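You operate a simulated robot arm through the tools that you are given. There is no shell and no other tool.

You run a simulated robot arm. Do the job below in one go: nothing can be reset, and whatever is moved stays where it is left.

TASK
Scrub the oily mark off the ledge and dry the wet patch.
Fine: wet the yellow sponge on the dish of water for the oil, use the grey cloth for the wet patch, put both back where they lay. Leave the yellow cloth. What is to be rubbed or washed off counts as gone when no trace of it is left.

It is judged by the outcome, as a careful person would: the job done as asked, and still so three seconds after it is handed in. It fails if anything else is knocked over, pushed out of place, dropped, spilled or broken. Flat cloth is picked up by pressing the open fingertips on it (5 to 10 N) and closing them slowly along it; thin cloth reads only 2 to 8 mm in the jaws.

THE ROBOT
A 5-joint arm with a two-finger parallel gripper, fixed in place. Base frame: the origin is at the foot of the arm, x ahead of it, y to its left, z up. Lengths are in mm, angles in degrees, forces in N, time in s.
It reaches about 1134 mm from its shoulder. Its first joint turns from -149.0 to 149.0 degrees. Payload 1.57 kg.
The TCP is the grasp point between the finger pads, 30 mm short of the fingertips. In the tool frame z runs along the fingers and y along their closing line. Largest opening 110 mm; finger width 24, thickness 12; the body of the gripper, 48 by 112 mm, starts 78 mm behind the TCP.
Orientation is told as [roll, pitch, yaw] about the base's x, y, z axes, in that order, counted from this pose: with the fingers straight down and closing along the base's y, the tool's x points along the base's -x, its y along +y and its z along -z.

THE INTERFACE
- The arm moves only by the tool step_arm. Its argument "increments" is a list of rows, each a list of 3 entries, a list of its own where there are three numbers: the shift along the base's x, y, z in mm, then the turn, a rotation vector about the base's x, y, z in degrees, then the gripper command, from -1 (fully open) to 1 (shut), values between in proportion. In form: [[[tx, ty, tz], [wx, wy, wz], grip], ...]. A call has 1 to 20 rows; each row is the pose to reach, as a shift and turn from the pose commanded when the call began. Rows are played at 5 a second. More than 50 mm and 8.6 degrees between two rows, or a gripper value outside its range, and nothing of the call is played. A pose out of reach is approached as far as the arm can. The call stops where the force on the tool passes 50 N (or 10 N more than at its start, if that is more) or the arm is blocked; 0.2 s more then pass. The fingers move at their own pace (about 153 mm/s each) and stop on an object; they squeeze with about 34 N. The grip force told is the motor's: it shows also when the fingers shut on nothing. Time passes only in rows, and 0.2 s behind the last, so rows that repeat a pose let the fingers close. It gives the time, the measured TCP pose, the force on the tool (base axes), the opening and the grip force at its end, in the units of the frame above (readings bear some noise), with the torque about the TCP (base axes, N m) and any sound that the robot's microphone picked up, and new pictures: "show" is both (left out), scene, wrist or none.
- Cameras (640 x 400 px; columns grow to the right, rows downward): "scene" is fixed at [50.1, 653.1, 1542.8]; the picture's right is [-0.73, -0.68, 0.00], its down [-0.25, 0.27, -0.93] and it looks along [0.63, -0.68, -0.37] (base axes); focal length 324 px, centre (320, 200). "wrist" rides on the gripper at [70, 16, -141] in the tool frame; the picture's right is [-0.23, 0.97, 0.00], its down [-0.86, -0.20, -0.48] and it looks along [-0.47, -0.11, 0.88] (tool axes); focal length 222 px, centre (320, 200). There is no depth. A picture from a camera that has moved, and an enlarged one, comes with that camera's place and axes in the base frame and with its lens.
- slide_trunk(by): slides the trunk up (or, below 0, down) by that many mm; the arm rides with it, the base frame stays. It gives what a move gives, with no picture.
- enlarge(camera, box): a new picture of the part [left, top, right, bottom] of that camera's present view, enlarged. The clock stands still meanwhile.
- job_done(): hands the job in; it is judged then, once.

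Places have to be worked out from the pictures, the camera data and where the tool is seen. Open the gripper and draw the arm clear of the work before you hand the job in, unless the task says otherwise.

The tools are called after "Request:" by a JSON object that holds its "op" and its "data". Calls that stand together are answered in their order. step_arm: Moves the arm, as the interface text tells. Its arguments: {"type":"object","properties":{"increments":{"type":"array","items":{"type":"array"}},"show":{"type":"string","enum":["both","scene","wrist","none"]}},"required":["increments"]} The other tools are called the same way: slide_trunk (by) slides the trunk up or down; enlarge (camera, box) takes an enlarged picture of a part of a camera's view; job_done () hands the job in.

At the start:

```text
t: 0.0
ee_pos: [578.6, -356.7, 1170.7]
tcp_rot: [0.1, 0.0, 0.0]
contact_force: [-0.3, -0.3, 0.4]
ft_torque: [0.01, 0.02, 0.02]
width: 110.0
grip_force: 0.1
trunk travel left (down, up): [-903.0, 67.0]
```

scene: 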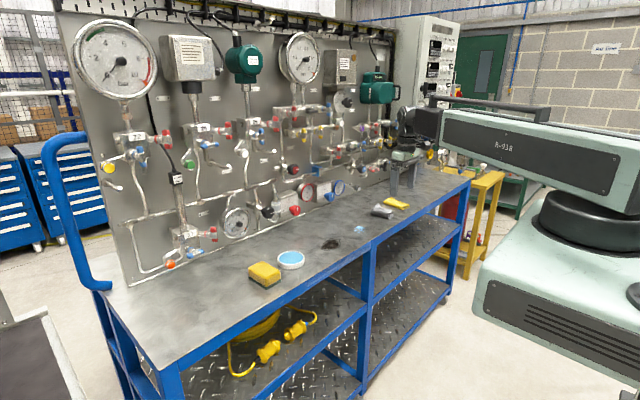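
wrist: 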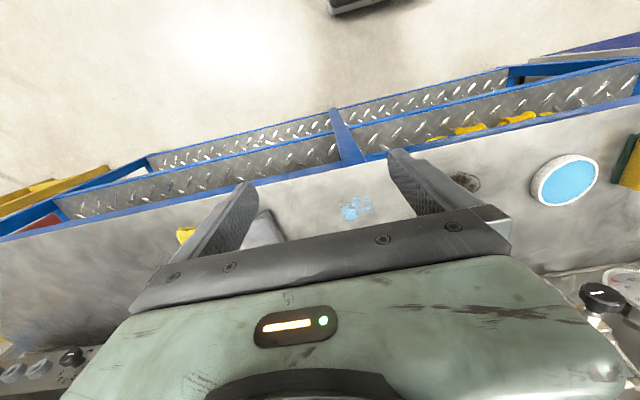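

The pictures show the bench with the yellow sponge, water dish, dark oily mark, blue wet patch, grey cloth and yellow cloth. I'll enlarge both views to locate things precisely.

Request:
{"op": "enlarge", "data": {"camera": "scene", "box": [230, 180, 430, 305]}}

Request:
{"op": "enlarge", "data": {"camera": "wrist", "box": [160, 100, 640, 400]}}

```text
3.20 times, centred on (330, 242) of scene
camera zoom: at [50.1, 653.1, 1542.8], right [-0.73, -0.68, 0.0], down [-0.25, 0.27, -0.93], along [0.63, -0.68, -0.37], focal length 1037 px, centre (288, 64)
```

zoom: 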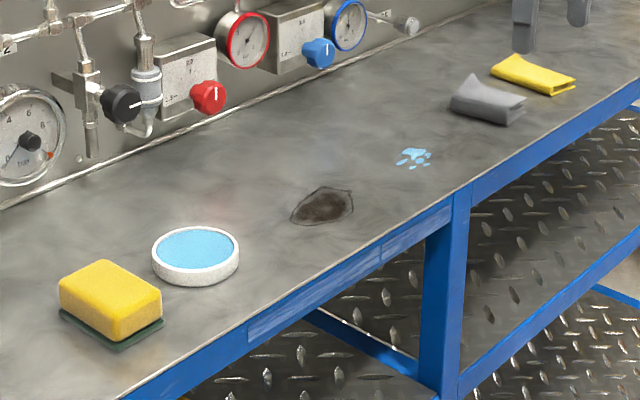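

```text
1.33 times, centred on (400, 250) of wrist
camera zoom: at [508.2, -339.9, 1312.0], right [0.23, 0.97, 0.0], down [0.86, -0.2, 0.48], along [0.47, -0.11, -0.88], focal length 296 px, centre (213, 133)
```

zoom: 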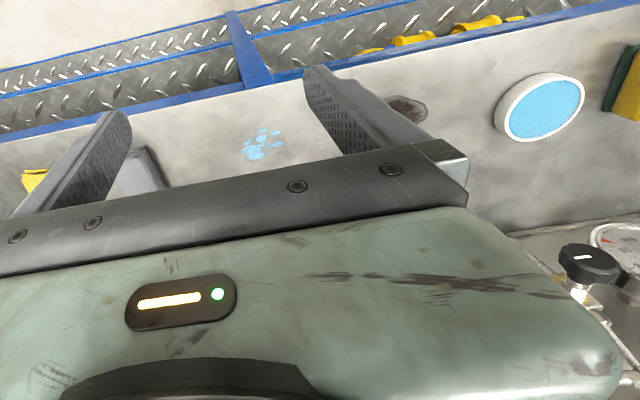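

I triangulate the bench top at about z 945–950. The dish is near (754, 36), the oil mark near (722, -128), the wet patch near (735, -318), the grey cloth near (757, -520) and the sponge near (748, 154). I'll travel high towards the sponge for a better wrist view.

Request:
{"op": "step_arm", "data": {"increments": [[[9, 40, 0], [0, 0, 0], -1], [[18, 80, 0], [0, 0, 0], -1], [[27, 120, 0], [0, 0, 0], -1], [[36, 160, 0], [0, 0, 0], -1], [[45, 200, 0], [0, 0, 0], -1], [[54, 240, 0], [0, 0, 0], -1], [[63, 280, 0], [0, 0, 0], -1], [[72, 320, 0], [0, 0, 0], -1], [[81, 360, 0], [0, 0, 0], -1], [[90, 400, 0], [0, 0, 0], -1], [[99, 440, 0], [0, 0, 0], -1], [[106, 480, 0], [0, 0, 0], -1], [[111, 507, 0], [0, 0, 0], -1], [[111, 507, 0], [0, 0, 0], -1]]}}

```text
t: 3.0
ee_pos: [689.6, 150.9, 1171.0]
tcp_rot: [0.1, 0.0, -0.1]
contact_force: [0.1, -0.2, -0.9]
ft_torque: [0.05, -0.01, 0.01]
width: 109.9
grip_force: 0.1
trunk travel left (down, up): [-903.0, 67.0]
camera wrist: at [618.4, 168.0, 1312.0], right [0.23, 0.97, 0.0], down [0.85, -0.2, 0.48], along [0.47, -0.11, -0.88], focal length 222 px, centre (320, 200)
```

scene: 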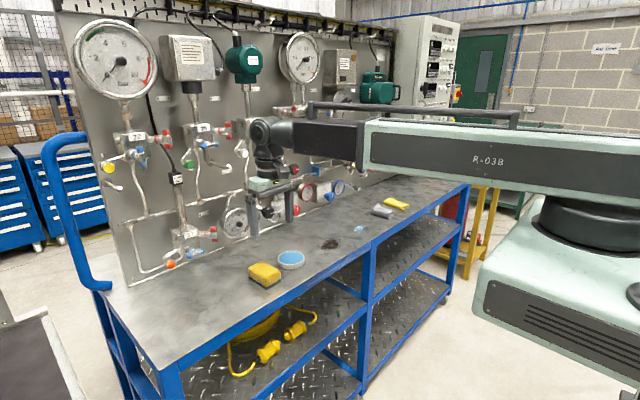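
wrist: 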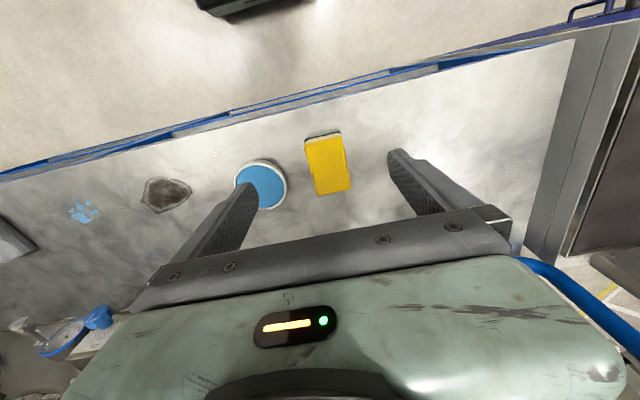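

The arm is above the sponge and tracks commands well. I'll enlarge the wrist view on the sponge, dish and oil mark to get edges and orientation.

Request:
{"op": "enlarge", "data": {"camera": "wrist", "box": [220, 110, 380, 210]}}

Request:
{"op": "enlarge", "data": {"camera": "scene", "box": [235, 235, 315, 295]}}

```text
4.00 times, centred on (300, 160) of wrist
camera zoom: at [618.4, 168.0, 1312.0], right [0.23, 0.97, 0.0], down [0.85, -0.2, 0.48], along [0.47, -0.11, -0.88], focal length 888 px, centre (400, 360)
```

zoom: 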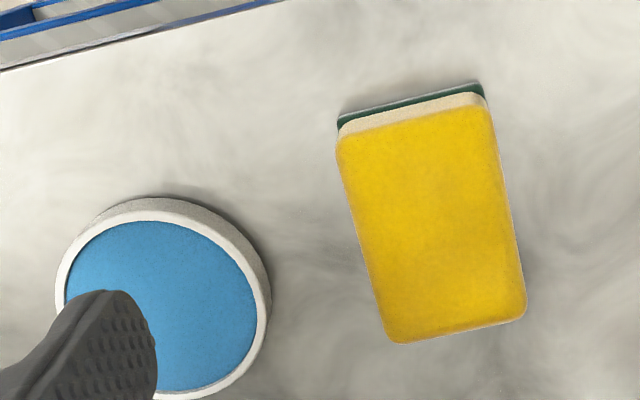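

```text
6.67 times, centred on (275, 265) of scene
camera zoom: at [50.1, 653.1, 1542.8], right [-0.73, -0.68, 0.0], down [-0.25, 0.27, -0.93], along [0.63, -0.68, -0.37], focal length 2161 px, centre (620, -233)
```

zoom: 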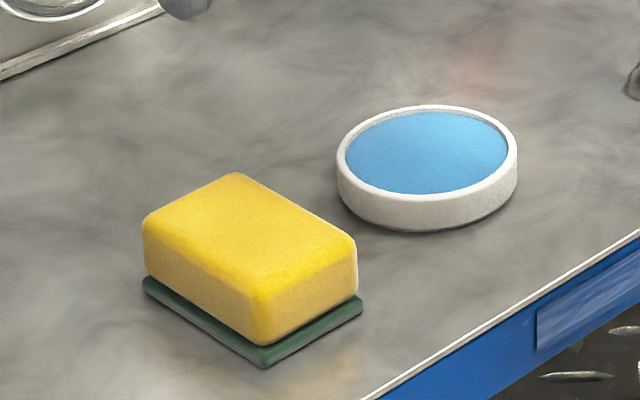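

The sponge lies with its long side (about 86 mm) along x and its 57 mm side along y. Its centre is near (743, 153.5), top z about 980, with the table at about 946. I'll narrow the jaws to about 80 mm and descend partway above it.

Request:
{"op": "step_arm", "data": {"increments": [[[27, 1, -20], [0, 0, 0], -0.4545], [[53, 3, -40], [0, 0, 0], -0.4545], [[53, 3, -80], [0, 0, 0], -0.4545], [[53, 3, -110], [0, 0, 0], -0.4545], [[53, 3, -110], [0, 0, 0], -0.4545]]}}

```text
t: 4.2
ee_pos: [741.9, 153.6, 1171.2]
tcp_rot: [0.0, 0.0, 0.0]
contact_force: [-0.5, -1.0, -0.3]
ft_torque: [0.0, 0.0, -0.02]
width: 80.2
grip_force: 0.0
out of reach, approached as far as the arm can: row 1, 2, 3, 4, 5
trunk travel left (down, up): [-903.0, 67.0]
camera wrist: at [670.7, 171.0, 1312.0], right [0.23, 0.97, 0.0], down [0.86, -0.2, 0.48], along [0.47, -0.11, -0.88], focal length 222 px, centre (320, 200)
```

scene: 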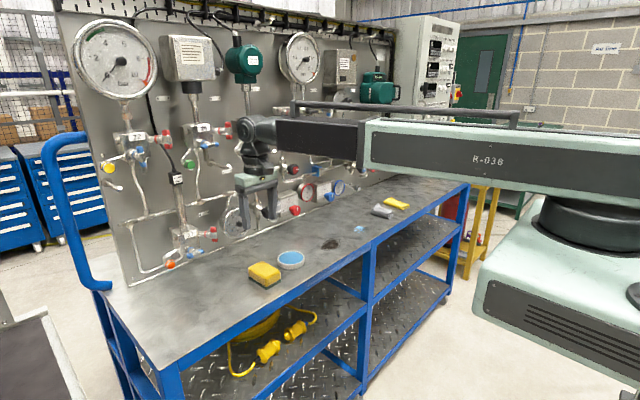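
wrist: 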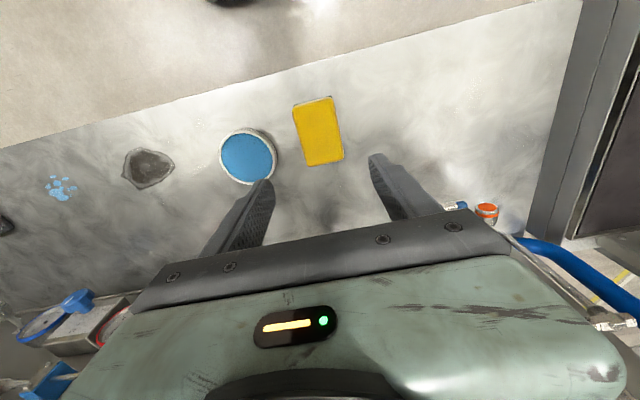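

Sideways moves worked, but the arm can't lower itself at this pose, so I'll use the trunk for height. I'll slide down 110 mm, well above everything.

Request:
{"op": "slide_trunk", "data": {"by": -110}}

```text
t: 5.6
ee_pos: [740.9, 154.8, 1059.6]
tcp_rot: [0.0, 0.0, -0.1]
contact_force: [-0.7, -0.1, -0.3]
ft_torque: [-0.03, 0.01, -0.02]
width: 80.1
grip_force: 0.0
trunk travel left (down, up): [-793.0, 177.0]
```

The trunk moved the tool down to z 1060. I'll test whether small arm z moves are possible here, staying well clear.

Request:
{"op": "step_arm", "data": {"increments": [[[0, 0, 15], [0, 0, 0], -0.4545], [[0, 0, 15], [0, 0, 0], -0.4545]]}}

Request:
{"op": "enlarge", "data": {"camera": "wrist", "box": [200, 50, 440, 200]}}

```text
t: 6.2
ee_pos: [741.6, 154.5, 1060.3]
tcp_rot: [0.1, 0.0, 0.1]
contact_force: [-1.0, -0.6, -0.1]
ft_torque: [-0.02, 0.03, 0.01]
width: 79.9
grip_force: 0.1
out of reach, approached as far as the arm can: row 1, 2
trunk travel left (down, up): [-793.0, 177.0]
camera wrist: at [670.7, 171.1, 1202.0], right [0.23, 0.97, 0.0], down [0.86, -0.2, 0.48], along [0.47, -0.11, -0.88], focal length 222 px, centre (320, 200)
```

scene: 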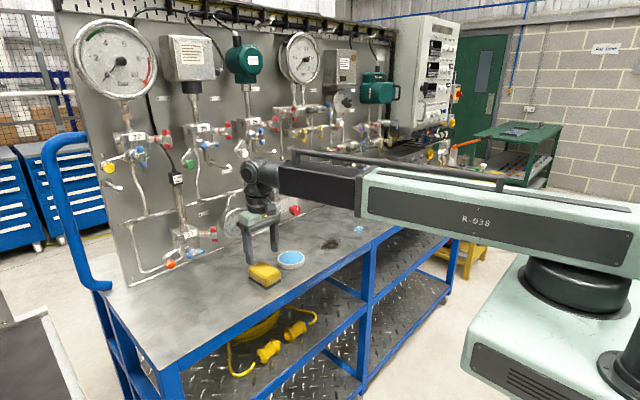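
wrist: 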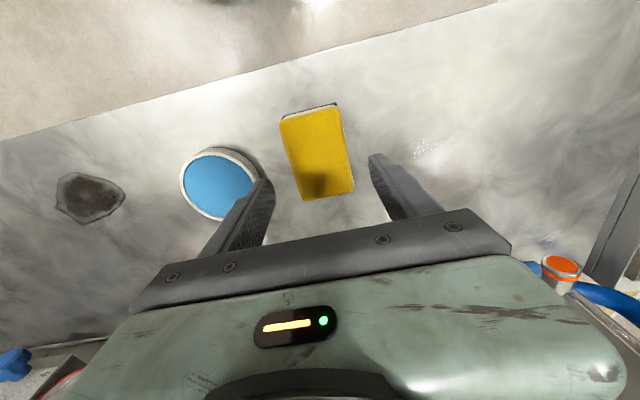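

```text
2.67 times, centred on (320, 125) of wrist
camera zoom: at [670.7, 171.1, 1202.0], right [0.23, 0.97, 0.0], down [0.86, -0.2, 0.48], along [0.47, -0.11, -0.88], focal length 592 px, centre (320, 400)
```

zoom: 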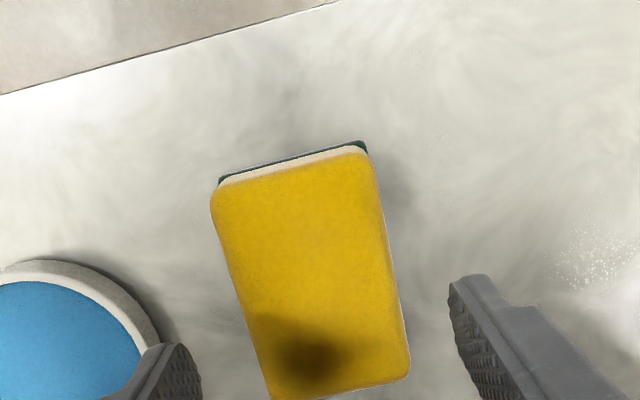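

The arm itself has no usable z travel, so the trunk sets the height. The sponge centre is confirmed at about (741, 153.3), right below the TCP, so I'll lower 65 mm so the fingers straddle it and then check.

Request:
{"op": "slide_trunk", "data": {"by": -65}}

Request:
{"op": "enlarge", "data": {"camera": "scene", "box": [215, 205, 335, 295]}}

Request:
{"op": "enlarge", "data": {"camera": "wrist", "box": [160, 100, 480, 300]}}

```text
t: 7.3
ee_pos: [742.8, 153.2, 994.8]
tcp_rot: [0.0, 0.0, 0.0]
contact_force: [-0.6, -0.6, -0.3]
ft_torque: [0.0, 0.01, -0.01]
width: 80.0
grip_force: 0.0
trunk travel left (down, up): [-728.0, 242.0]
```

```text
4.44 times, centred on (275, 250) of scene
camera zoom: at [50.1, 653.1, 1542.8], right [-0.73, -0.68, 0.0], down [-0.25, 0.27, -0.93], along [0.63, -0.68, -0.37], focal length 1441 px, centre (520, -22)
```

zoom: 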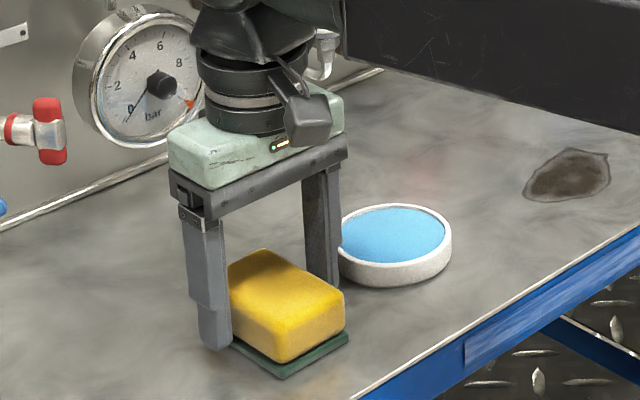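

```text
2.00 times, centred on (320, 200) of wrist
camera zoom: at [670.6, 171.0, 1137.0], right [0.23, 0.97, 0.0], down [0.86, -0.2, 0.48], along [0.47, -0.11, -0.88], focal length 444 px, centre (320, 200)
```

zoom: 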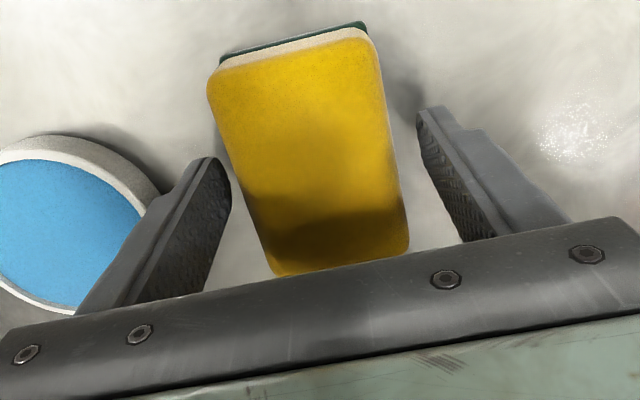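

The fingers straddle the sponge with clear gaps and the tips are at about z 965. I'll lower 8 mm more, then close.

Request:
{"op": "slide_trunk", "data": {"by": -8}}

Request:
{"op": "step_arm", "data": {"increments": [[[0, 0, 0], [0, 0, 0], 0.0], [[0, 0, 0], [0, 0, 0], 0.1], [[0, 0, 0], [0, 0, 0], 0.2], [[0, 0, 0], [0, 0, 0], 0.3], [[0, 0, 0], [0, 0, 0], 0.4], [[0, 0, 0], [0, 0, 0], 0.4]]}}

```text
t: 7.8
ee_pos: [742.6, 153.3, 987.1]
tcp_rot: [0.0, 0.0, 0.1]
contact_force: [0.5, -0.5, 0.1]
ft_torque: [-0.01, 0.03, -0.02]
width: 79.6
grip_force: 0.0
trunk travel left (down, up): [-720.0, 250.0]
```

```text
t: 9.2
ee_pos: [741.8, 153.5, 986.5]
tcp_rot: [0.0, 0.0, -0.1]
contact_force: [0.2, 0.2, 0.1]
ft_torque: [0.0, -0.01, 0.02]
width: 59.2
grip_force: 34.1
trunk travel left (down, up): [-720.0, 250.0]
camera wrist: at [670.7, 171.0, 1129.0], right [0.23, 0.97, 0.0], down [0.86, -0.2, 0.48], along [0.47, -0.11, -0.88], focal length 222 px, centre (320, 200)
```

scene: 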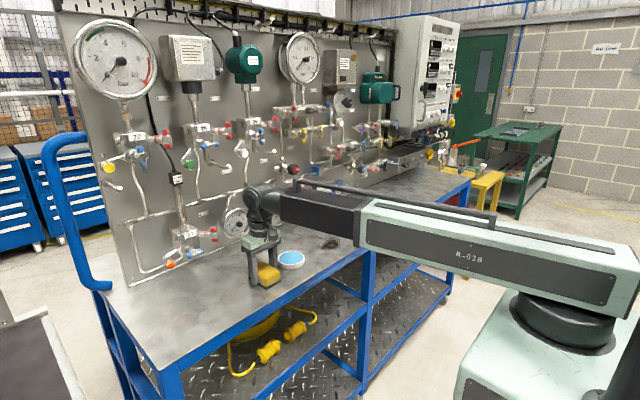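
wrist: 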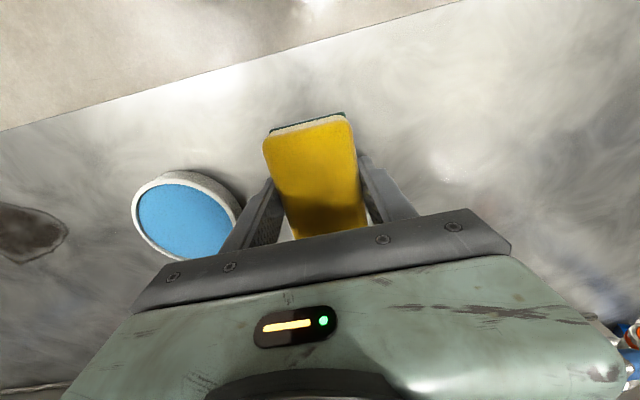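

The sponge is gripped at 59 mm with 34 N. The home pose to remember is TCP (742, 153.4) with trunk 250 up. I'll lift 70 mm.

Request:
{"op": "slide_trunk", "data": {"by": 70}}

Request:
{"op": "enlarge", "data": {"camera": "scene", "box": [215, 185, 335, 295]}}

Request:
{"op": "enlarge", "data": {"camera": "wrist", "box": [0, 80, 400, 300]}}

```text
t: 10.3
ee_pos: [740.7, 153.8, 1057.2]
tcp_rot: [-0.1, 0.0, 0.0]
contact_force: [0.4, 0.3, 0.2]
ft_torque: [0.02, -0.03, 0.01]
width: 59.0
grip_force: 34.1
trunk travel left (down, up): [-790.0, 180.0]
```

```text
3.64 times, centred on (275, 240) of scene
camera zoom: at [50.1, 653.1, 1542.8], right [-0.73, -0.68, 0.0], down [-0.25, 0.27, -0.93], along [0.63, -0.68, -0.37], focal length 1179 px, centre (484, 54)
```

zoom: 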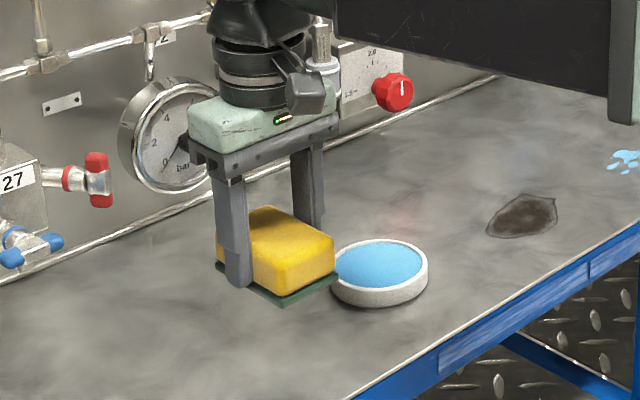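

```text
1.60 times, centred on (200, 190) of wrist
camera zoom: at [670.8, 171.1, 1198.9], right [0.23, 0.97, 0.0], down [0.86, -0.2, 0.48], along [0.47, -0.11, -0.88], focal length 355 px, centre (512, 216)
```

zoom: 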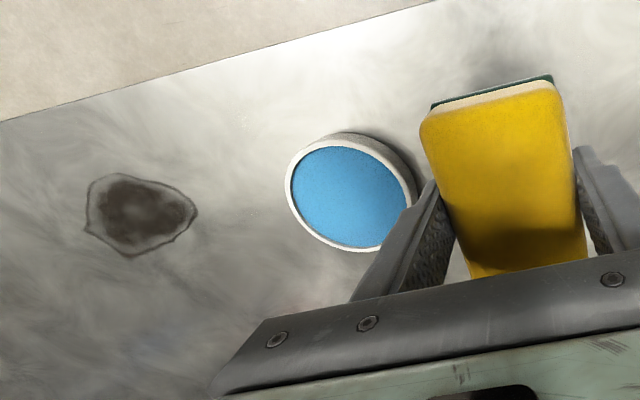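

The sponge hangs level in the jaws. The dish is centred at about (750.5, 35.5), so I'll move over it at this height.

Request:
{"op": "step_arm", "data": {"increments": [[[3, -30, 0], [0, 0, 0], 0.4], [[6, -60, 0], [0, 0, 0], 0.4], [[9, -90, 0], [0, 0, 0], 0.4], [[9, -118, 0], [0, 0, 0], 0.4], [[9, -118, 0], [0, 0, 0], 0.4]]}}

Request:
{"op": "enlarge", "data": {"camera": "scene", "box": [215, 185, 335, 295]}}

```text
t: 11.5
ee_pos: [752.4, 33.3, 1058.7]
tcp_rot: [0.0, 0.0, 0.0]
contact_force: [0.1, 0.0, 0.7]
ft_torque: [0.0, 0.04, -0.01]
width: 59.1
grip_force: 33.9
trunk travel left (down, up): [-790.0, 180.0]
camera wrist: at [680.4, 50.4, 1199.0], right [0.23, 0.97, 0.0], down [0.86, -0.2, 0.48], along [0.47, -0.11, -0.88], focal length 222 px, centre (320, 200)
```

scene: 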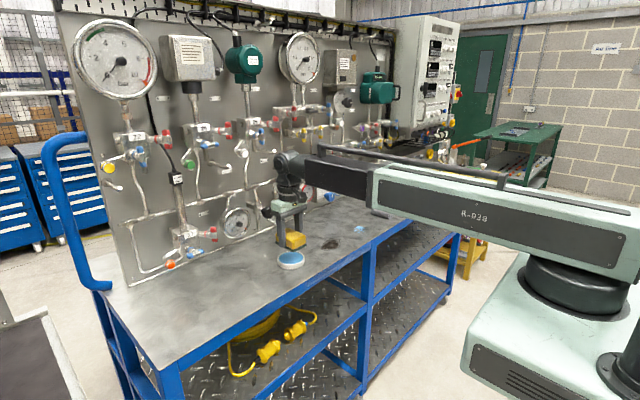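
wrist: 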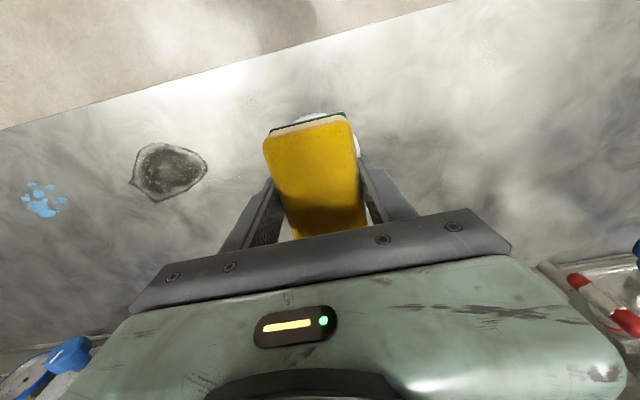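

```text
3.64 times, centred on (275, 240) of scene
camera zoom: at [50.1, 653.1, 1542.8], right [-0.73, -0.68, 0.0], down [-0.25, 0.27, -0.93], along [0.63, -0.68, -0.37], focal length 1179 px, centre (484, 54)
```

zoom: 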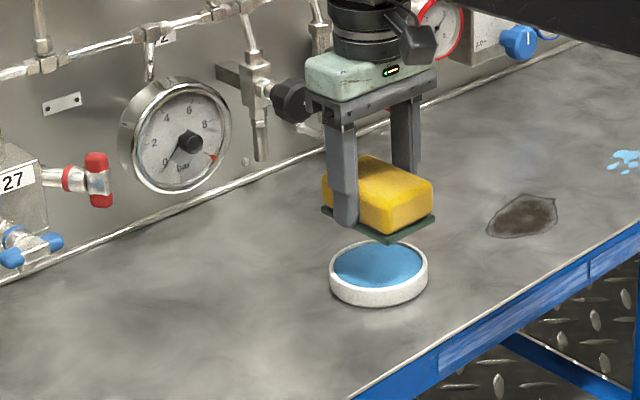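

The sponge is centred over the dish. I'll lower towards the water: first 40 mm, then small steps while watching the force.

Request:
{"op": "slide_trunk", "data": {"by": -40}}

Request:
{"op": "enlarge", "data": {"camera": "scene", "box": [255, 215, 335, 285]}}

```text
t: 12.3
ee_pos: [751.2, 33.6, 1018.0]
tcp_rot: [0.0, -0.1, 0.0]
contact_force: [0.1, -0.5, -0.6]
ft_torque: [0.01, 0.04, 0.01]
width: 59.0
grip_force: 34.6
trunk travel left (down, up): [-750.0, 220.0]
```

```text
5.71 times, centred on (295, 250) of scene
camera zoom: at [50.1, 653.1, 1542.8], right [-0.73, -0.68, 0.0], down [-0.25, 0.27, -0.93], along [0.63, -0.68, -0.37], focal length 1852 px, centre (463, -86)
```

zoom: 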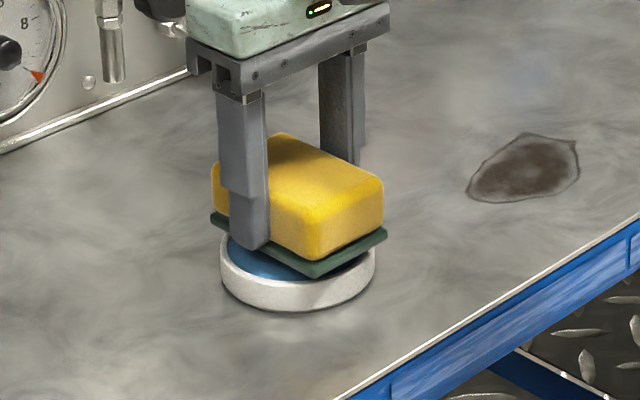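

The sponge is about 6–10 mm above the dish rim, with no contact yet. I'll lower in small steps.

Request:
{"op": "slide_trunk", "data": {"by": -5}}

Request:
{"op": "slide_trunk", "data": {"by": -2}}

```text
t: 12.9
ee_pos: [750.8, 34.0, 1011.5]
tcp_rot: [0.0, 0.0, -0.1]
contact_force: [0.1, 0.4, -0.1]
ft_torque: [0.04, 0.01, 0.02]
width: 59.1
grip_force: 34.3
trunk travel left (down, up): [-745.0, 225.0]
```

```text
t: 13.4
ee_pos: [751.9, 32.9, 1010.3]
tcp_rot: [-0.1, -0.1, 0.0]
contact_force: [-0.2, 0.5, -0.3]
ft_torque: [0.0, -0.04, -0.03]
width: 59.1
grip_force: 33.7
trunk travel left (down, up): [-743.0, 227.0]
```

No contact yet. I'll keep going in 2 mm steps.

Request:
{"op": "slide_trunk", "data": {"by": -2}}

Request:
{"op": "enlarge", "data": {"camera": "scene", "box": [265, 225, 325, 280]}}

```text
t: 13.9
ee_pos: [751.3, 33.8, 1009.9]
tcp_rot: [-0.1, 0.1, 0.0]
contact_force: [0.2, -0.2, -0.8]
ft_torque: [0.01, -0.01, 0.01]
width: 59.2
grip_force: 34.3
trunk travel left (down, up): [-741.0, 229.0]
```

```text
7.27 times, centred on (295, 252) of scene
camera zoom: at [50.1, 653.1, 1542.8], right [-0.73, -0.68, 0.0], down [-0.25, 0.27, -0.93], along [0.63, -0.68, -0.37], focal length 2358 px, centre (502, -182)
```

zoom: 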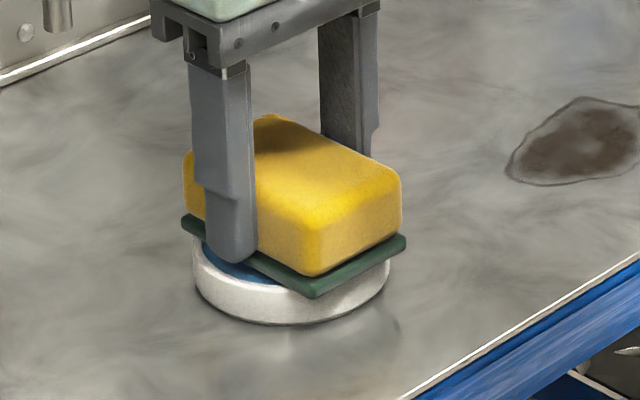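

The sponge is almost on the rim. I'll continue 1 mm at a time until the force shows.

Request:
{"op": "slide_trunk", "data": {"by": -1}}

Request:
{"op": "slide_trunk", "data": {"by": -1}}

```text
t: 14.4
ee_pos: [751.9, 33.4, 1007.2]
tcp_rot: [0.1, 0.0, 0.0]
contact_force: [-0.4, 0.6, 0.0]
ft_torque: [-0.01, 0.0, 0.01]
width: 59.1
grip_force: 34.1
trunk travel left (down, up): [-740.0, 230.0]
```

```text
t: 14.9
ee_pos: [751.5, 33.3, 1007.3]
tcp_rot: [0.0, 0.0, 0.0]
contact_force: [0.2, -0.4, -0.2]
ft_torque: [-0.04, -0.02, -0.04]
width: 59.0
grip_force: 33.4
trunk travel left (down, up): [-739.0, 231.0]
```

Still no load; the sponge bottom is now about 19 mm above the table. I'll take further 1 mm steps.

Request:
{"op": "slide_trunk", "data": {"by": -1}}

Request:
{"op": "slide_trunk", "data": {"by": -1}}

Request:
{"op": "enlarge", "data": {"camera": "scene", "box": [265, 225, 325, 280]}}

```text
t: 15.4
ee_pos: [751.2, 32.6, 1005.0]
tcp_rot: [0.0, 0.0, 0.0]
contact_force: [-0.9, -0.2, -0.4]
ft_torque: [-0.01, 0.0, 0.01]
width: 58.9
grip_force: 34.7
trunk travel left (down, up): [-738.0, 232.0]
```

```text
t: 16.0
ee_pos: [750.5, 32.3, 1005.1]
tcp_rot: [0.0, 0.0, 0.0]
contact_force: [2.3, -0.9, 7.2]
ft_torque: [0.01, -0.04, 0.0]
width: 59.0
grip_force: 33.8
trunk travel left (down, up): [-737.0, 233.0]
```

```text
7.27 times, centred on (295, 252) of scene
camera zoom: at [50.1, 653.1, 1542.8], right [-0.73, -0.68, 0.0], down [-0.25, 0.27, -0.93], along [0.63, -0.68, -0.37], focal length 2358 px, centre (502, -182)
```

zoom: 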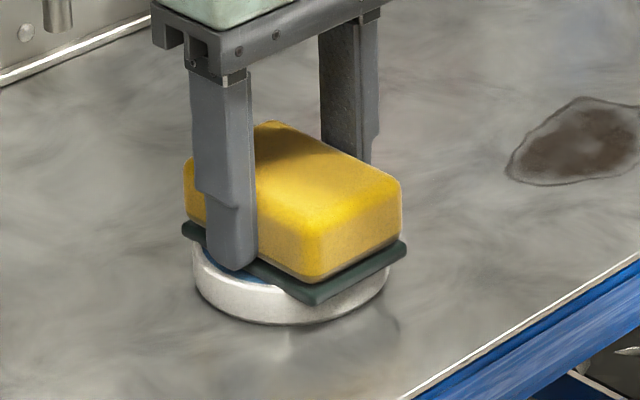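

There is contact at 7 N and the scouring pad has darkened, so it is picking up water. I'll hold a second and then lift.

Request:
{"op": "step_arm", "data": {"increments": [[[0, 0, 0], [0, 0, 0], 0.4], [[0, 0, 0], [0, 0, 0], 0.4], [[0, 0, 0], [0, 0, 0], 0.4], [[0, 0, 0], [0, 0, 0], 0.4], [[0, 0, 0], [0, 0, 0], 0.4]], "show": "none"}}

Request:
{"op": "slide_trunk", "data": {"by": 40}}

Request:
{"op": "enlarge", "data": {"camera": "scene", "box": [235, 195, 375, 285]}}

Request:
{"op": "enlarge", "data": {"camera": "wrist", "box": [0, 80, 400, 300]}}

```text
t: 17.2
ee_pos: [751.9, 32.6, 1004.4]
tcp_rot: [0.1, -0.1, 0.0]
contact_force: [1.1, 0.7, 8.1]
ft_torque: [-0.01, -0.02, -0.01]
width: 59.2
grip_force: 34.0
trunk travel left (down, up): [-737.0, 233.0]
```

```text
t: 18.0
ee_pos: [751.7, 34.4, 1043.4]
tcp_rot: [0.0, 0.1, 0.0]
contact_force: [0.3, 0.5, -1.0]
ft_torque: [-0.02, 0.0, 0.0]
width: 58.9
grip_force: 34.0
trunk travel left (down, up): [-777.0, 193.0]
```

```text
4.44 times, centred on (305, 240) of scene
camera zoom: at [50.1, 653.1, 1542.8], right [-0.73, -0.68, 0.0], down [-0.25, 0.27, -0.93], along [0.63, -0.68, -0.37], focal length 1441 px, centre (387, 22)
```

zoom: 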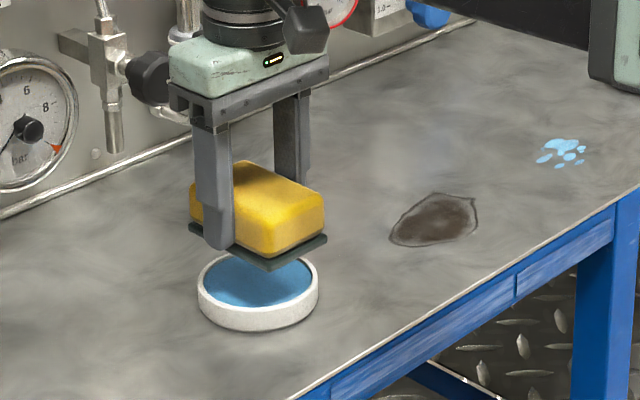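

```text
1.60 times, centred on (200, 190) of wrist
camera zoom: at [680.6, 50.8, 1185.9], right [0.23, 0.97, 0.0], down [0.86, -0.2, 0.48], along [0.47, -0.11, -0.88], focal length 355 px, centre (512, 216)
```

zoom: 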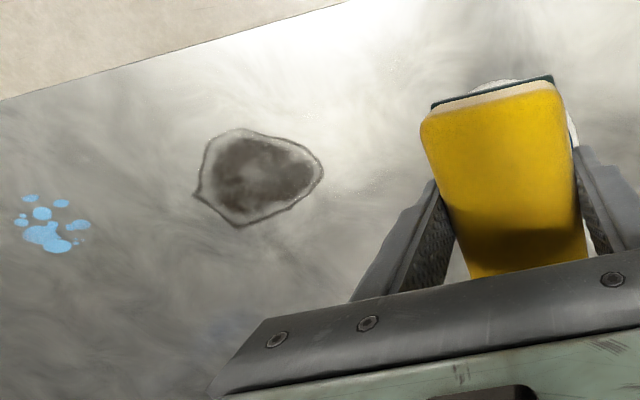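

The pad is visibly wet. I estimate the oil mark spans x about 702–769 and y about -97 to -200, so I'll carry the sponge over to its centre and check from there.

Request:
{"op": "step_arm", "data": {"increments": [[[-3, -35, 0], [0, 0, 0], 0.4], [[-6, -70, 0], [0, 0, 0], 0.4], [[-9, -105, 0], [0, 0, 0], 0.4], [[-12, -140, 0], [0, 0, 0], 0.4], [[-14, -154, 0], [0, 0, 0], 0.4], [[-14, -154, 0], [0, 0, 0], 0.4]]}}

Request:
{"op": "enlarge", "data": {"camera": "scene", "box": [275, 185, 395, 275]}}

Request:
{"op": "enlarge", "data": {"camera": "wrist", "box": [100, 80, 420, 280]}}

```text
t: 19.4
ee_pos: [737.2, -120.6, 1045.0]
tcp_rot: [0.0, 0.0, 0.0]
contact_force: [-0.4, 0.5, -0.7]
ft_torque: [0.01, -0.02, -0.05]
width: 58.9
grip_force: 34.1
out of reach, approached as far as the arm can: row 2, 4, 5
trunk travel left (down, up): [-777.0, 193.0]
camera wrist: at [666.4, -102.6, 1185.9], right [0.23, 0.97, 0.0], down [0.86, -0.2, 0.48], along [0.47, -0.11, -0.88], focal length 222 px, centre (320, 200)
```

scene: 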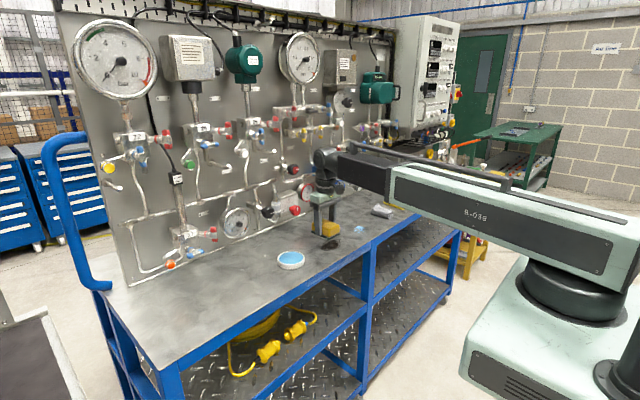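
wrist: 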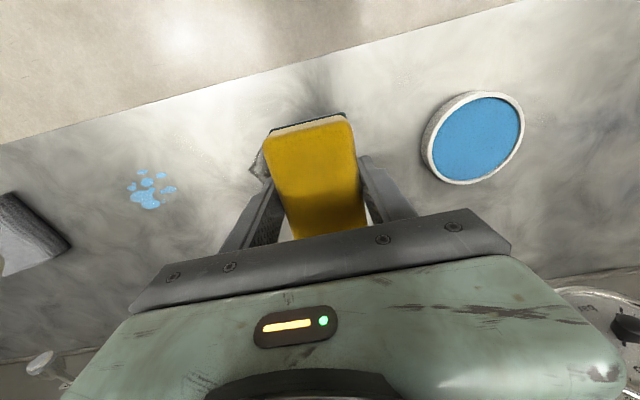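

```text
4.44 times, centred on (335, 230) of scene
camera zoom: at [50.1, 653.1, 1542.8], right [-0.73, -0.68, 0.0], down [-0.25, 0.27, -0.93], along [0.63, -0.68, -0.37], focal length 1441 px, centre (253, 67)
```

zoom: 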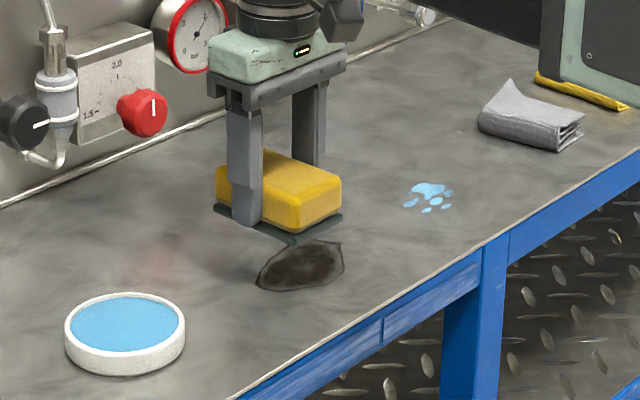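

```text
2.00 times, centred on (260, 180) of wrist
camera zoom: at [666.4, -102.6, 1185.9], right [0.23, 0.97, 0.0], down [0.86, -0.2, 0.48], along [0.47, -0.11, -0.88], focal length 444 px, centre (440, 240)
```

zoom: 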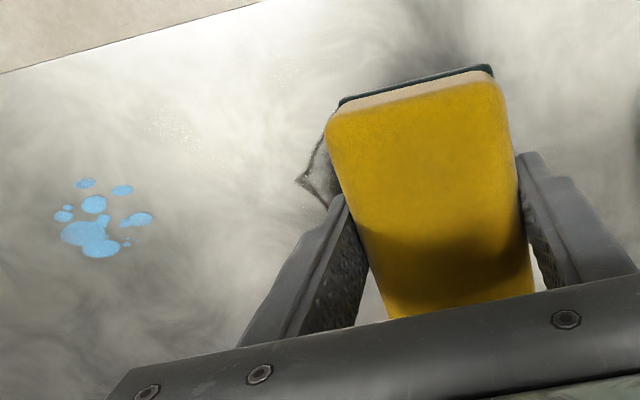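

The sponge sits over the near half of the oil mark, which runs to about y -202. I'll lower towards the table to just above contact.

Request:
{"op": "slide_trunk", "data": {"by": -53}}

Request:
{"op": "slide_trunk", "data": {"by": -2}}

Request:
{"op": "slide_trunk", "data": {"by": -1}}

```text
t: 20.3
ee_pos: [738.2, -119.6, 989.8]
tcp_rot: [-0.1, 0.0, -0.1]
contact_force: [1.1, 0.7, -0.6]
ft_torque: [-0.02, -0.06, 0.0]
width: 58.8
grip_force: 33.9
trunk travel left (down, up): [-724.0, 246.0]
```

```text
t: 20.9
ee_pos: [736.8, -118.5, 989.1]
tcp_rot: [0.1, 0.0, -0.1]
contact_force: [0.0, 0.6, 0.4]
ft_torque: [0.01, 0.01, -0.03]
width: 58.8
grip_force: 34.3
trunk travel left (down, up): [-722.0, 248.0]
```

```text
t: 21.4
ee_pos: [738.4, -119.9, 987.9]
tcp_rot: [0.0, 0.0, 0.0]
contact_force: [-0.1, 1.2, -0.2]
ft_torque: [-0.01, 0.01, 0.01]
width: 59.0
grip_force: 34.1
trunk travel left (down, up): [-721.0, 249.0]
```

No contact yet at trunk 249. I'll take 1 mm steps.

Request:
{"op": "slide_trunk", "data": {"by": -1}}

Request:
{"op": "slide_trunk", "data": {"by": -0.5}}

```text
t: 21.9
ee_pos: [737.7, -119.5, 988.1]
tcp_rot: [0.0, 0.1, 0.0]
contact_force: [-0.3, -0.6, -0.2]
ft_torque: [-0.02, 0.03, -0.02]
width: 59.3
grip_force: 34.2
trunk travel left (down, up): [-720.0, 250.0]
```

```text
t: 22.4
ee_pos: [736.9, -119.1, 987.8]
tcp_rot: [0.0, 0.0, 0.0]
contact_force: [2.1, -0.5, 7.2]
ft_torque: [0.01, 0.06, 0.01]
width: 58.8
grip_force: 34.0
trunk travel left (down, up): [-720.0, 250.0]
```

Contact is 7 N on the mark. I'll scrub back and forth along y over the whole mark.

Request:
{"op": "step_arm", "data": {"increments": [[[0, -20, 0], [0, 0, 0], 0.4], [[0, -40, 0], [0, 0, 0], 0.4], [[0, -60, 0], [0, 0, 0], 0.4], [[0, -72, 0], [0, 0, 0], 0.4], [[0, -50, 0], [0, 0, 0], 0.4], [[0, -25, 0], [0, 0, 0], 0.4], [[0, 0, 0], [0, 0, 0], 0.4], [[0, -25, 0], [0, 0, 0], 0.4], [[0, -50, 0], [0, 0, 0], 0.4], [[0, -72, 0], [0, 0, 0], 0.4], [[0, -50, 0], [0, 0, 0], 0.4], [[0, -25, 0], [0, 0, 0], 0.4], [[0, 0, 0], [0, 0, 0], 0.4]]}}

Request:
{"op": "enlarge", "data": {"camera": "scene", "box": [275, 185, 395, 275]}}

```text
t: 25.2
ee_pos: [736.0, -118.0, 986.8]
tcp_rot: [0.1, 0.1, 0.1]
contact_force: [0.7, -0.2, 4.8]
ft_torque: [-0.03, -0.03, 0.03]
width: 59.2
grip_force: 33.9
trunk travel left (down, up): [-720.0, 250.0]
camera wrist: at [664.9, -100.9, 1128.7], right [0.23, 0.97, 0.0], down [0.85, -0.2, 0.48], along [0.47, -0.11, -0.88], focal length 222 px, centre (320, 200)
```

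scene: 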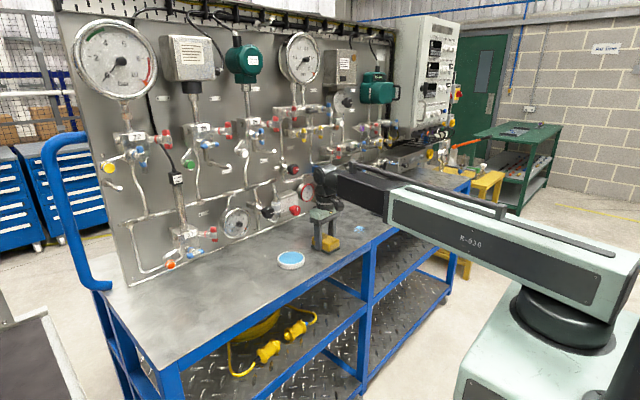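
wrist: 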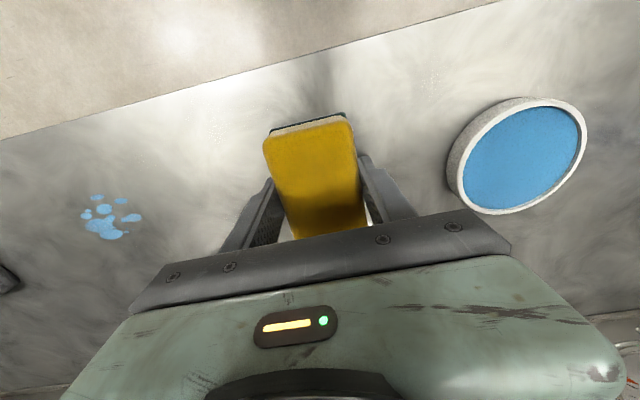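

```text
4.44 times, centred on (335, 230) of scene
camera zoom: at [50.1, 653.1, 1542.8], right [-0.73, -0.68, 0.0], down [-0.25, 0.27, -0.93], along [0.63, -0.68, -0.37], focal length 1441 px, centre (253, 67)
```

zoom: 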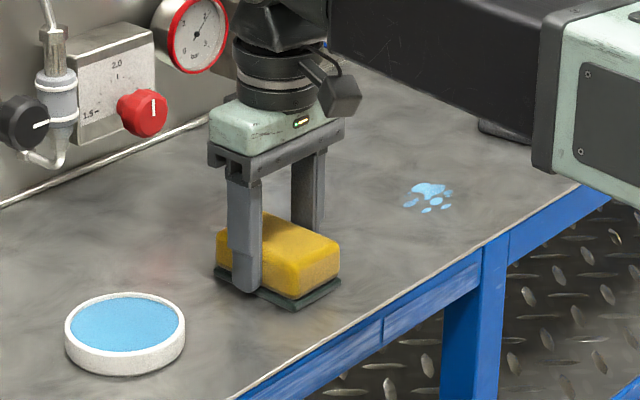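

The mark's far half already looks gone. I'll do one more round with small x offsets for full coverage, then lift and inspect.

Request:
{"op": "step_arm", "data": {"increments": [[[8, 8, 0], [0, 0, 0], 0.4], [[8, -15, 0], [0, 0, 0], 0.4], [[8, -40, 0], [0, 0, 0], 0.4], [[8, -65, 0], [0, 0, 0], 0.4], [[8, -80, 0], [0, 0, 0], 0.4], [[-8, -80, 0], [0, 0, 0], 0.4], [[-8, -55, 0], [0, 0, 0], 0.4], [[-8, -30, 0], [0, 0, 0], 0.4], [[-8, -5, 0], [0, 0, 0], 0.4], [[-8, 8, 0], [0, 0, 0], 0.4], [[0, 0, 0], [0, 0, 0], 0.4]], "show": "none"}}

Request:
{"op": "slide_trunk", "data": {"by": 60}}

Request:
{"op": "enlarge", "data": {"camera": "scene", "box": [275, 185, 395, 275]}}

Request:
{"op": "enlarge", "data": {"camera": "wrist", "box": [100, 80, 420, 280]}}

```text
t: 27.6
ee_pos: [737.0, -120.0, 987.3]
tcp_rot: [0.0, 0.0, 0.0]
contact_force: [-0.6, 1.2, 2.9]
ft_torque: [-0.02, 0.03, -0.02]
width: 59.2
grip_force: 33.9
trunk travel left (down, up): [-720.0, 250.0]
```

```text
t: 28.6
ee_pos: [738.6, -120.9, 1046.7]
tcp_rot: [-0.1, 0.0, 0.0]
contact_force: [-0.4, 0.1, 0.2]
ft_torque: [-0.02, -0.03, -0.02]
width: 59.1
grip_force: 34.3
trunk travel left (down, up): [-780.0, 190.0]
```

```text
4.44 times, centred on (335, 230) of scene
camera zoom: at [50.1, 653.1, 1542.8], right [-0.73, -0.68, 0.0], down [-0.25, 0.27, -0.93], along [0.63, -0.68, -0.37], focal length 1441 px, centre (253, 67)
```

zoom: 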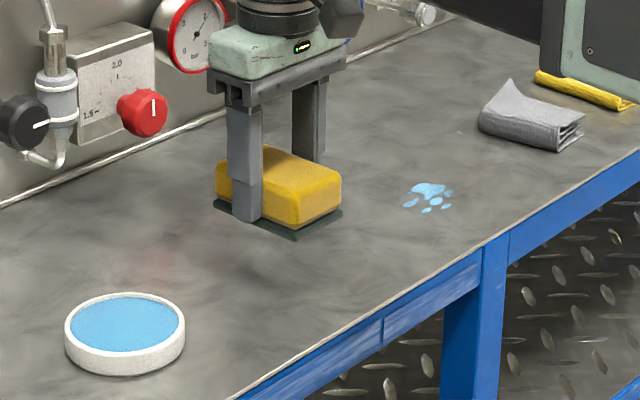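

```text
2.00 times, centred on (260, 180) of wrist
camera zoom: at [667.5, -103.8, 1188.4], right [0.23, 0.97, 0.0], down [0.86, -0.2, 0.48], along [0.47, -0.11, -0.88], focal length 444 px, centre (440, 240)
```

zoom: 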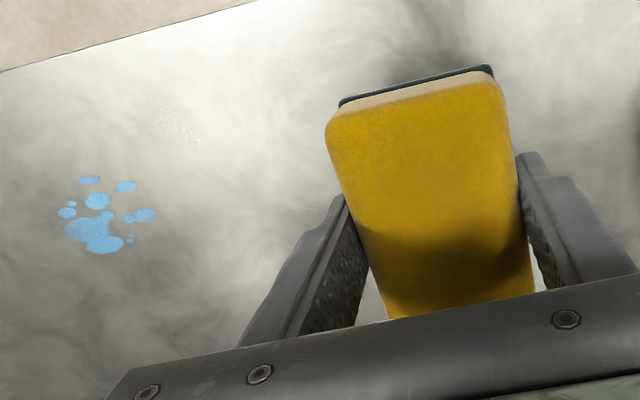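

The mark shows no trace from either camera. I'll carry the sponge back to its home position, passing well above the dish.

Request:
{"op": "step_arm", "data": {"increments": [[[0, 40, 0], [0, 0, 0], 0.4], [[1, 80, 0], [0, 0, 0], 0.4], [[1, 120, 0], [0, 0, 0], 0.4], [[2, 160, 0], [0, 0, 0], 0.4], [[2, 200, 0], [0, 0, 0], 0.4], [[3, 240, 0], [0, 0, 0], 0.4], [[3.2, 265, 0], [0, 0, 0], 0.4], [[3.2, 274.8, 0], [0, 0, 0], 0.4], [[3.2, 274.8, 0], [0, 0, 0], 0.4]]}}

Request:
{"op": "enlarge", "data": {"camera": "scene", "box": [275, 185, 395, 275]}}

```text
t: 30.6
ee_pos: [743.1, 153.9, 1046.7]
tcp_rot: [0.1, 0.0, -0.1]
contact_force: [-0.4, 0.2, -1.2]
ft_torque: [-0.04, 0.01, 0.03]
width: 58.8
grip_force: 34.1
trunk travel left (down, up): [-780.0, 190.0]
camera wrist: at [672.0, 171.6, 1188.4], right [0.23, 0.97, 0.0], down [0.85, -0.2, 0.48], along [0.47, -0.11, -0.88], focal length 222 px, centre (320, 200)
```

scene: 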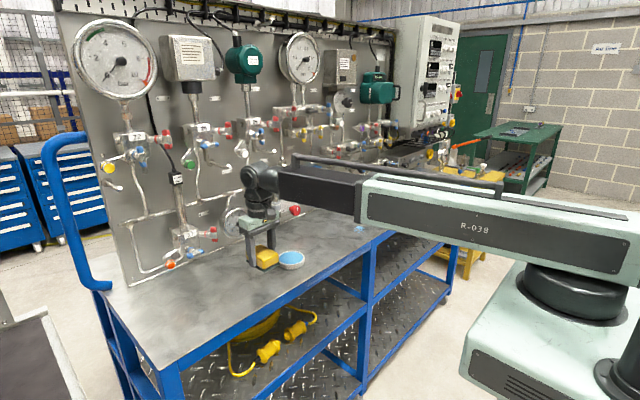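
wrist: 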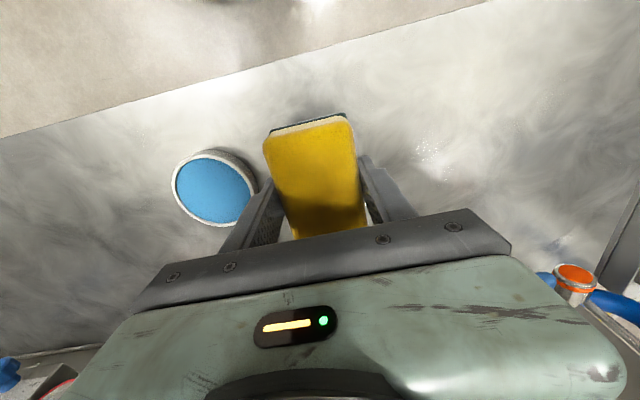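

```text
4.44 times, centred on (335, 230) of scene
camera zoom: at [50.1, 653.1, 1542.8], right [-0.73, -0.68, 0.0], down [-0.25, 0.27, -0.93], along [0.63, -0.68, -0.37], focal length 1441 px, centre (253, 67)
```

zoom: 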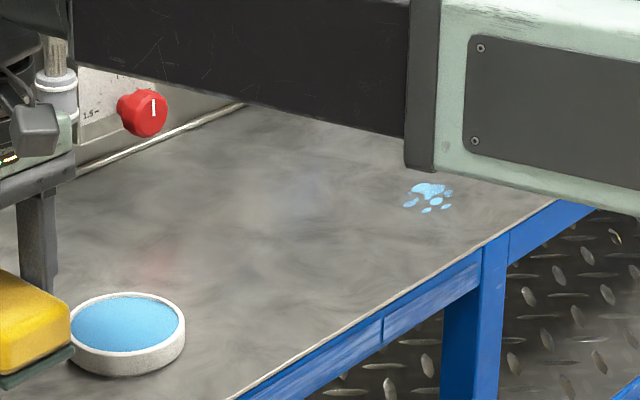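

The ledge where the oil was is clean. I'll fine-adjust by about 1 mm to match the home position, then lower.

Request:
{"op": "step_arm", "data": {"increments": [[[-1.3, -0.6, 0], [0, 0, 0], 0.4], [[-1.3, -0.6, 0], [0, 0, 0], 0.4]], "show": "wrist"}}

Request:
{"op": "slide_trunk", "data": {"by": -58}}

Request:
{"op": "slide_trunk", "data": {"by": -1.5}}

Request:
{"op": "slide_trunk", "data": {"by": -0.5}}

```text
t: 31.2
ee_pos: [741.7, 152.9, 1045.9]
tcp_rot: [0.0, 0.0, 0.0]
contact_force: [-0.3, 0.2, -0.6]
ft_torque: [-0.03, 0.03, 0.0]
width: 59.1
grip_force: 33.6
trunk travel left (down, up): [-780.0, 190.0]
camera wrist: at [670.6, 170.3, 1188.4], right [0.23, 0.97, 0.0], down [0.86, -0.2, 0.48], along [0.47, -0.11, -0.88], focal length 222 px, centre (320, 200)
```

wrist: 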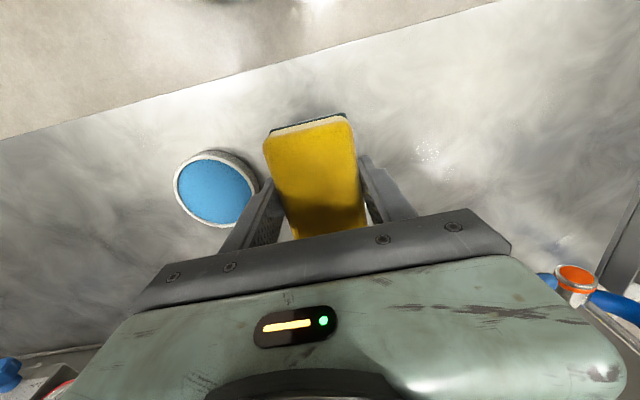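

```text
t: 32.1
ee_pos: [742.5, 152.9, 988.6]
tcp_rot: [0.0, 0.0, 0.0]
contact_force: [-0.6, 0.3, 0.3]
ft_torque: [-0.02, 0.02, 0.0]
width: 58.9
grip_force: 34.5
trunk travel left (down, up): [-722.0, 248.0]
```

```text
t: 32.7
ee_pos: [742.0, 152.5, 988.2]
tcp_rot: [0.1, 0.0, 0.0]
contact_force: [-0.8, 0.2, -0.1]
ft_torque: [0.02, 0.0, 0.02]
width: 59.2
grip_force: 33.7
trunk travel left (down, up): [-720.0, 250.0]
```

```text
t: 33.2
ee_pos: [740.5, 153.2, 986.1]
tcp_rot: [-0.1, -0.1, 0.0]
contact_force: [1.4, 0.2, 5.0]
ft_torque: [-0.02, -0.02, -0.01]
width: 58.9
grip_force: 34.0
trunk travel left (down, up): [-720.0, 250.0]
```

The sponge is on the table again at 5 N. I'll release slowly to an 80 mm opening (keeping clear of the dish) and raise.

Request:
{"op": "step_arm", "data": {"increments": [[[0, 0, 0], [0, 0, 0], -0.1], [[0, 0, 0], [0, 0, 0], -0.2], [[0, 0, 0], [0, 0, 0], -0.4], [[0, 0, 0], [0, 0, 0], -0.4545], [[0, 0, 0], [0, 0, 0], -0.4545]], "show": "none"}}

Request:
{"op": "slide_trunk", "data": {"by": 80}}

Request:
{"op": "enlarge", "data": {"camera": "scene", "box": [235, 235, 315, 295]}}

Request:
{"op": "enlarge", "data": {"camera": "wrist", "box": [160, 50, 480, 250]}}

```text
t: 34.4
ee_pos: [742.0, 153.8, 985.9]
tcp_rot: [0.1, 0.1, 0.0]
contact_force: [0.1, 0.3, 0.7]
ft_torque: [-0.04, -0.01, -0.05]
width: 79.8
grip_force: 0.1
trunk travel left (down, up): [-720.0, 250.0]
```

```text
t: 35.5
ee_pos: [742.5, 152.3, 1068.1]
tcp_rot: [0.0, 0.0, 0.1]
contact_force: [0.1, -0.3, -0.3]
ft_torque: [0.04, 0.03, -0.03]
width: 79.9
grip_force: 0.0
trunk travel left (down, up): [-800.0, 170.0]
```

```text
6.67 times, centred on (275, 265) of scene
camera zoom: at [50.1, 653.1, 1542.8], right [-0.73, -0.68, 0.0], down [-0.25, 0.27, -0.93], along [0.63, -0.68, -0.37], focal length 2161 px, centre (620, -233)
```

zoom: 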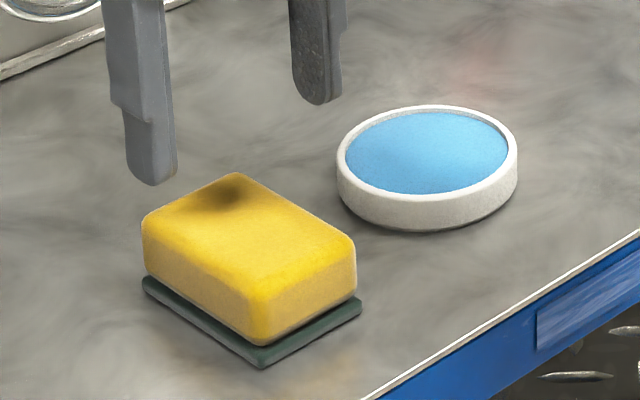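

```text
2.00 times, centred on (320, 150) of wrist
camera zoom: at [670.6, 170.4, 1208.4], right [0.23, 0.97, 0.0], down [0.86, -0.2, 0.48], along [0.47, -0.11, -0.88], focal length 444 px, centre (320, 300)
```

zoom: 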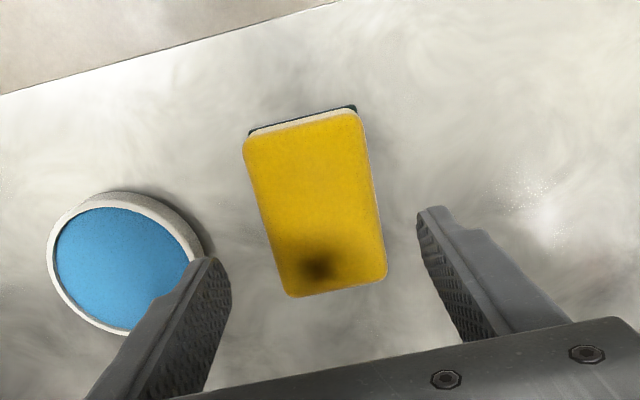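

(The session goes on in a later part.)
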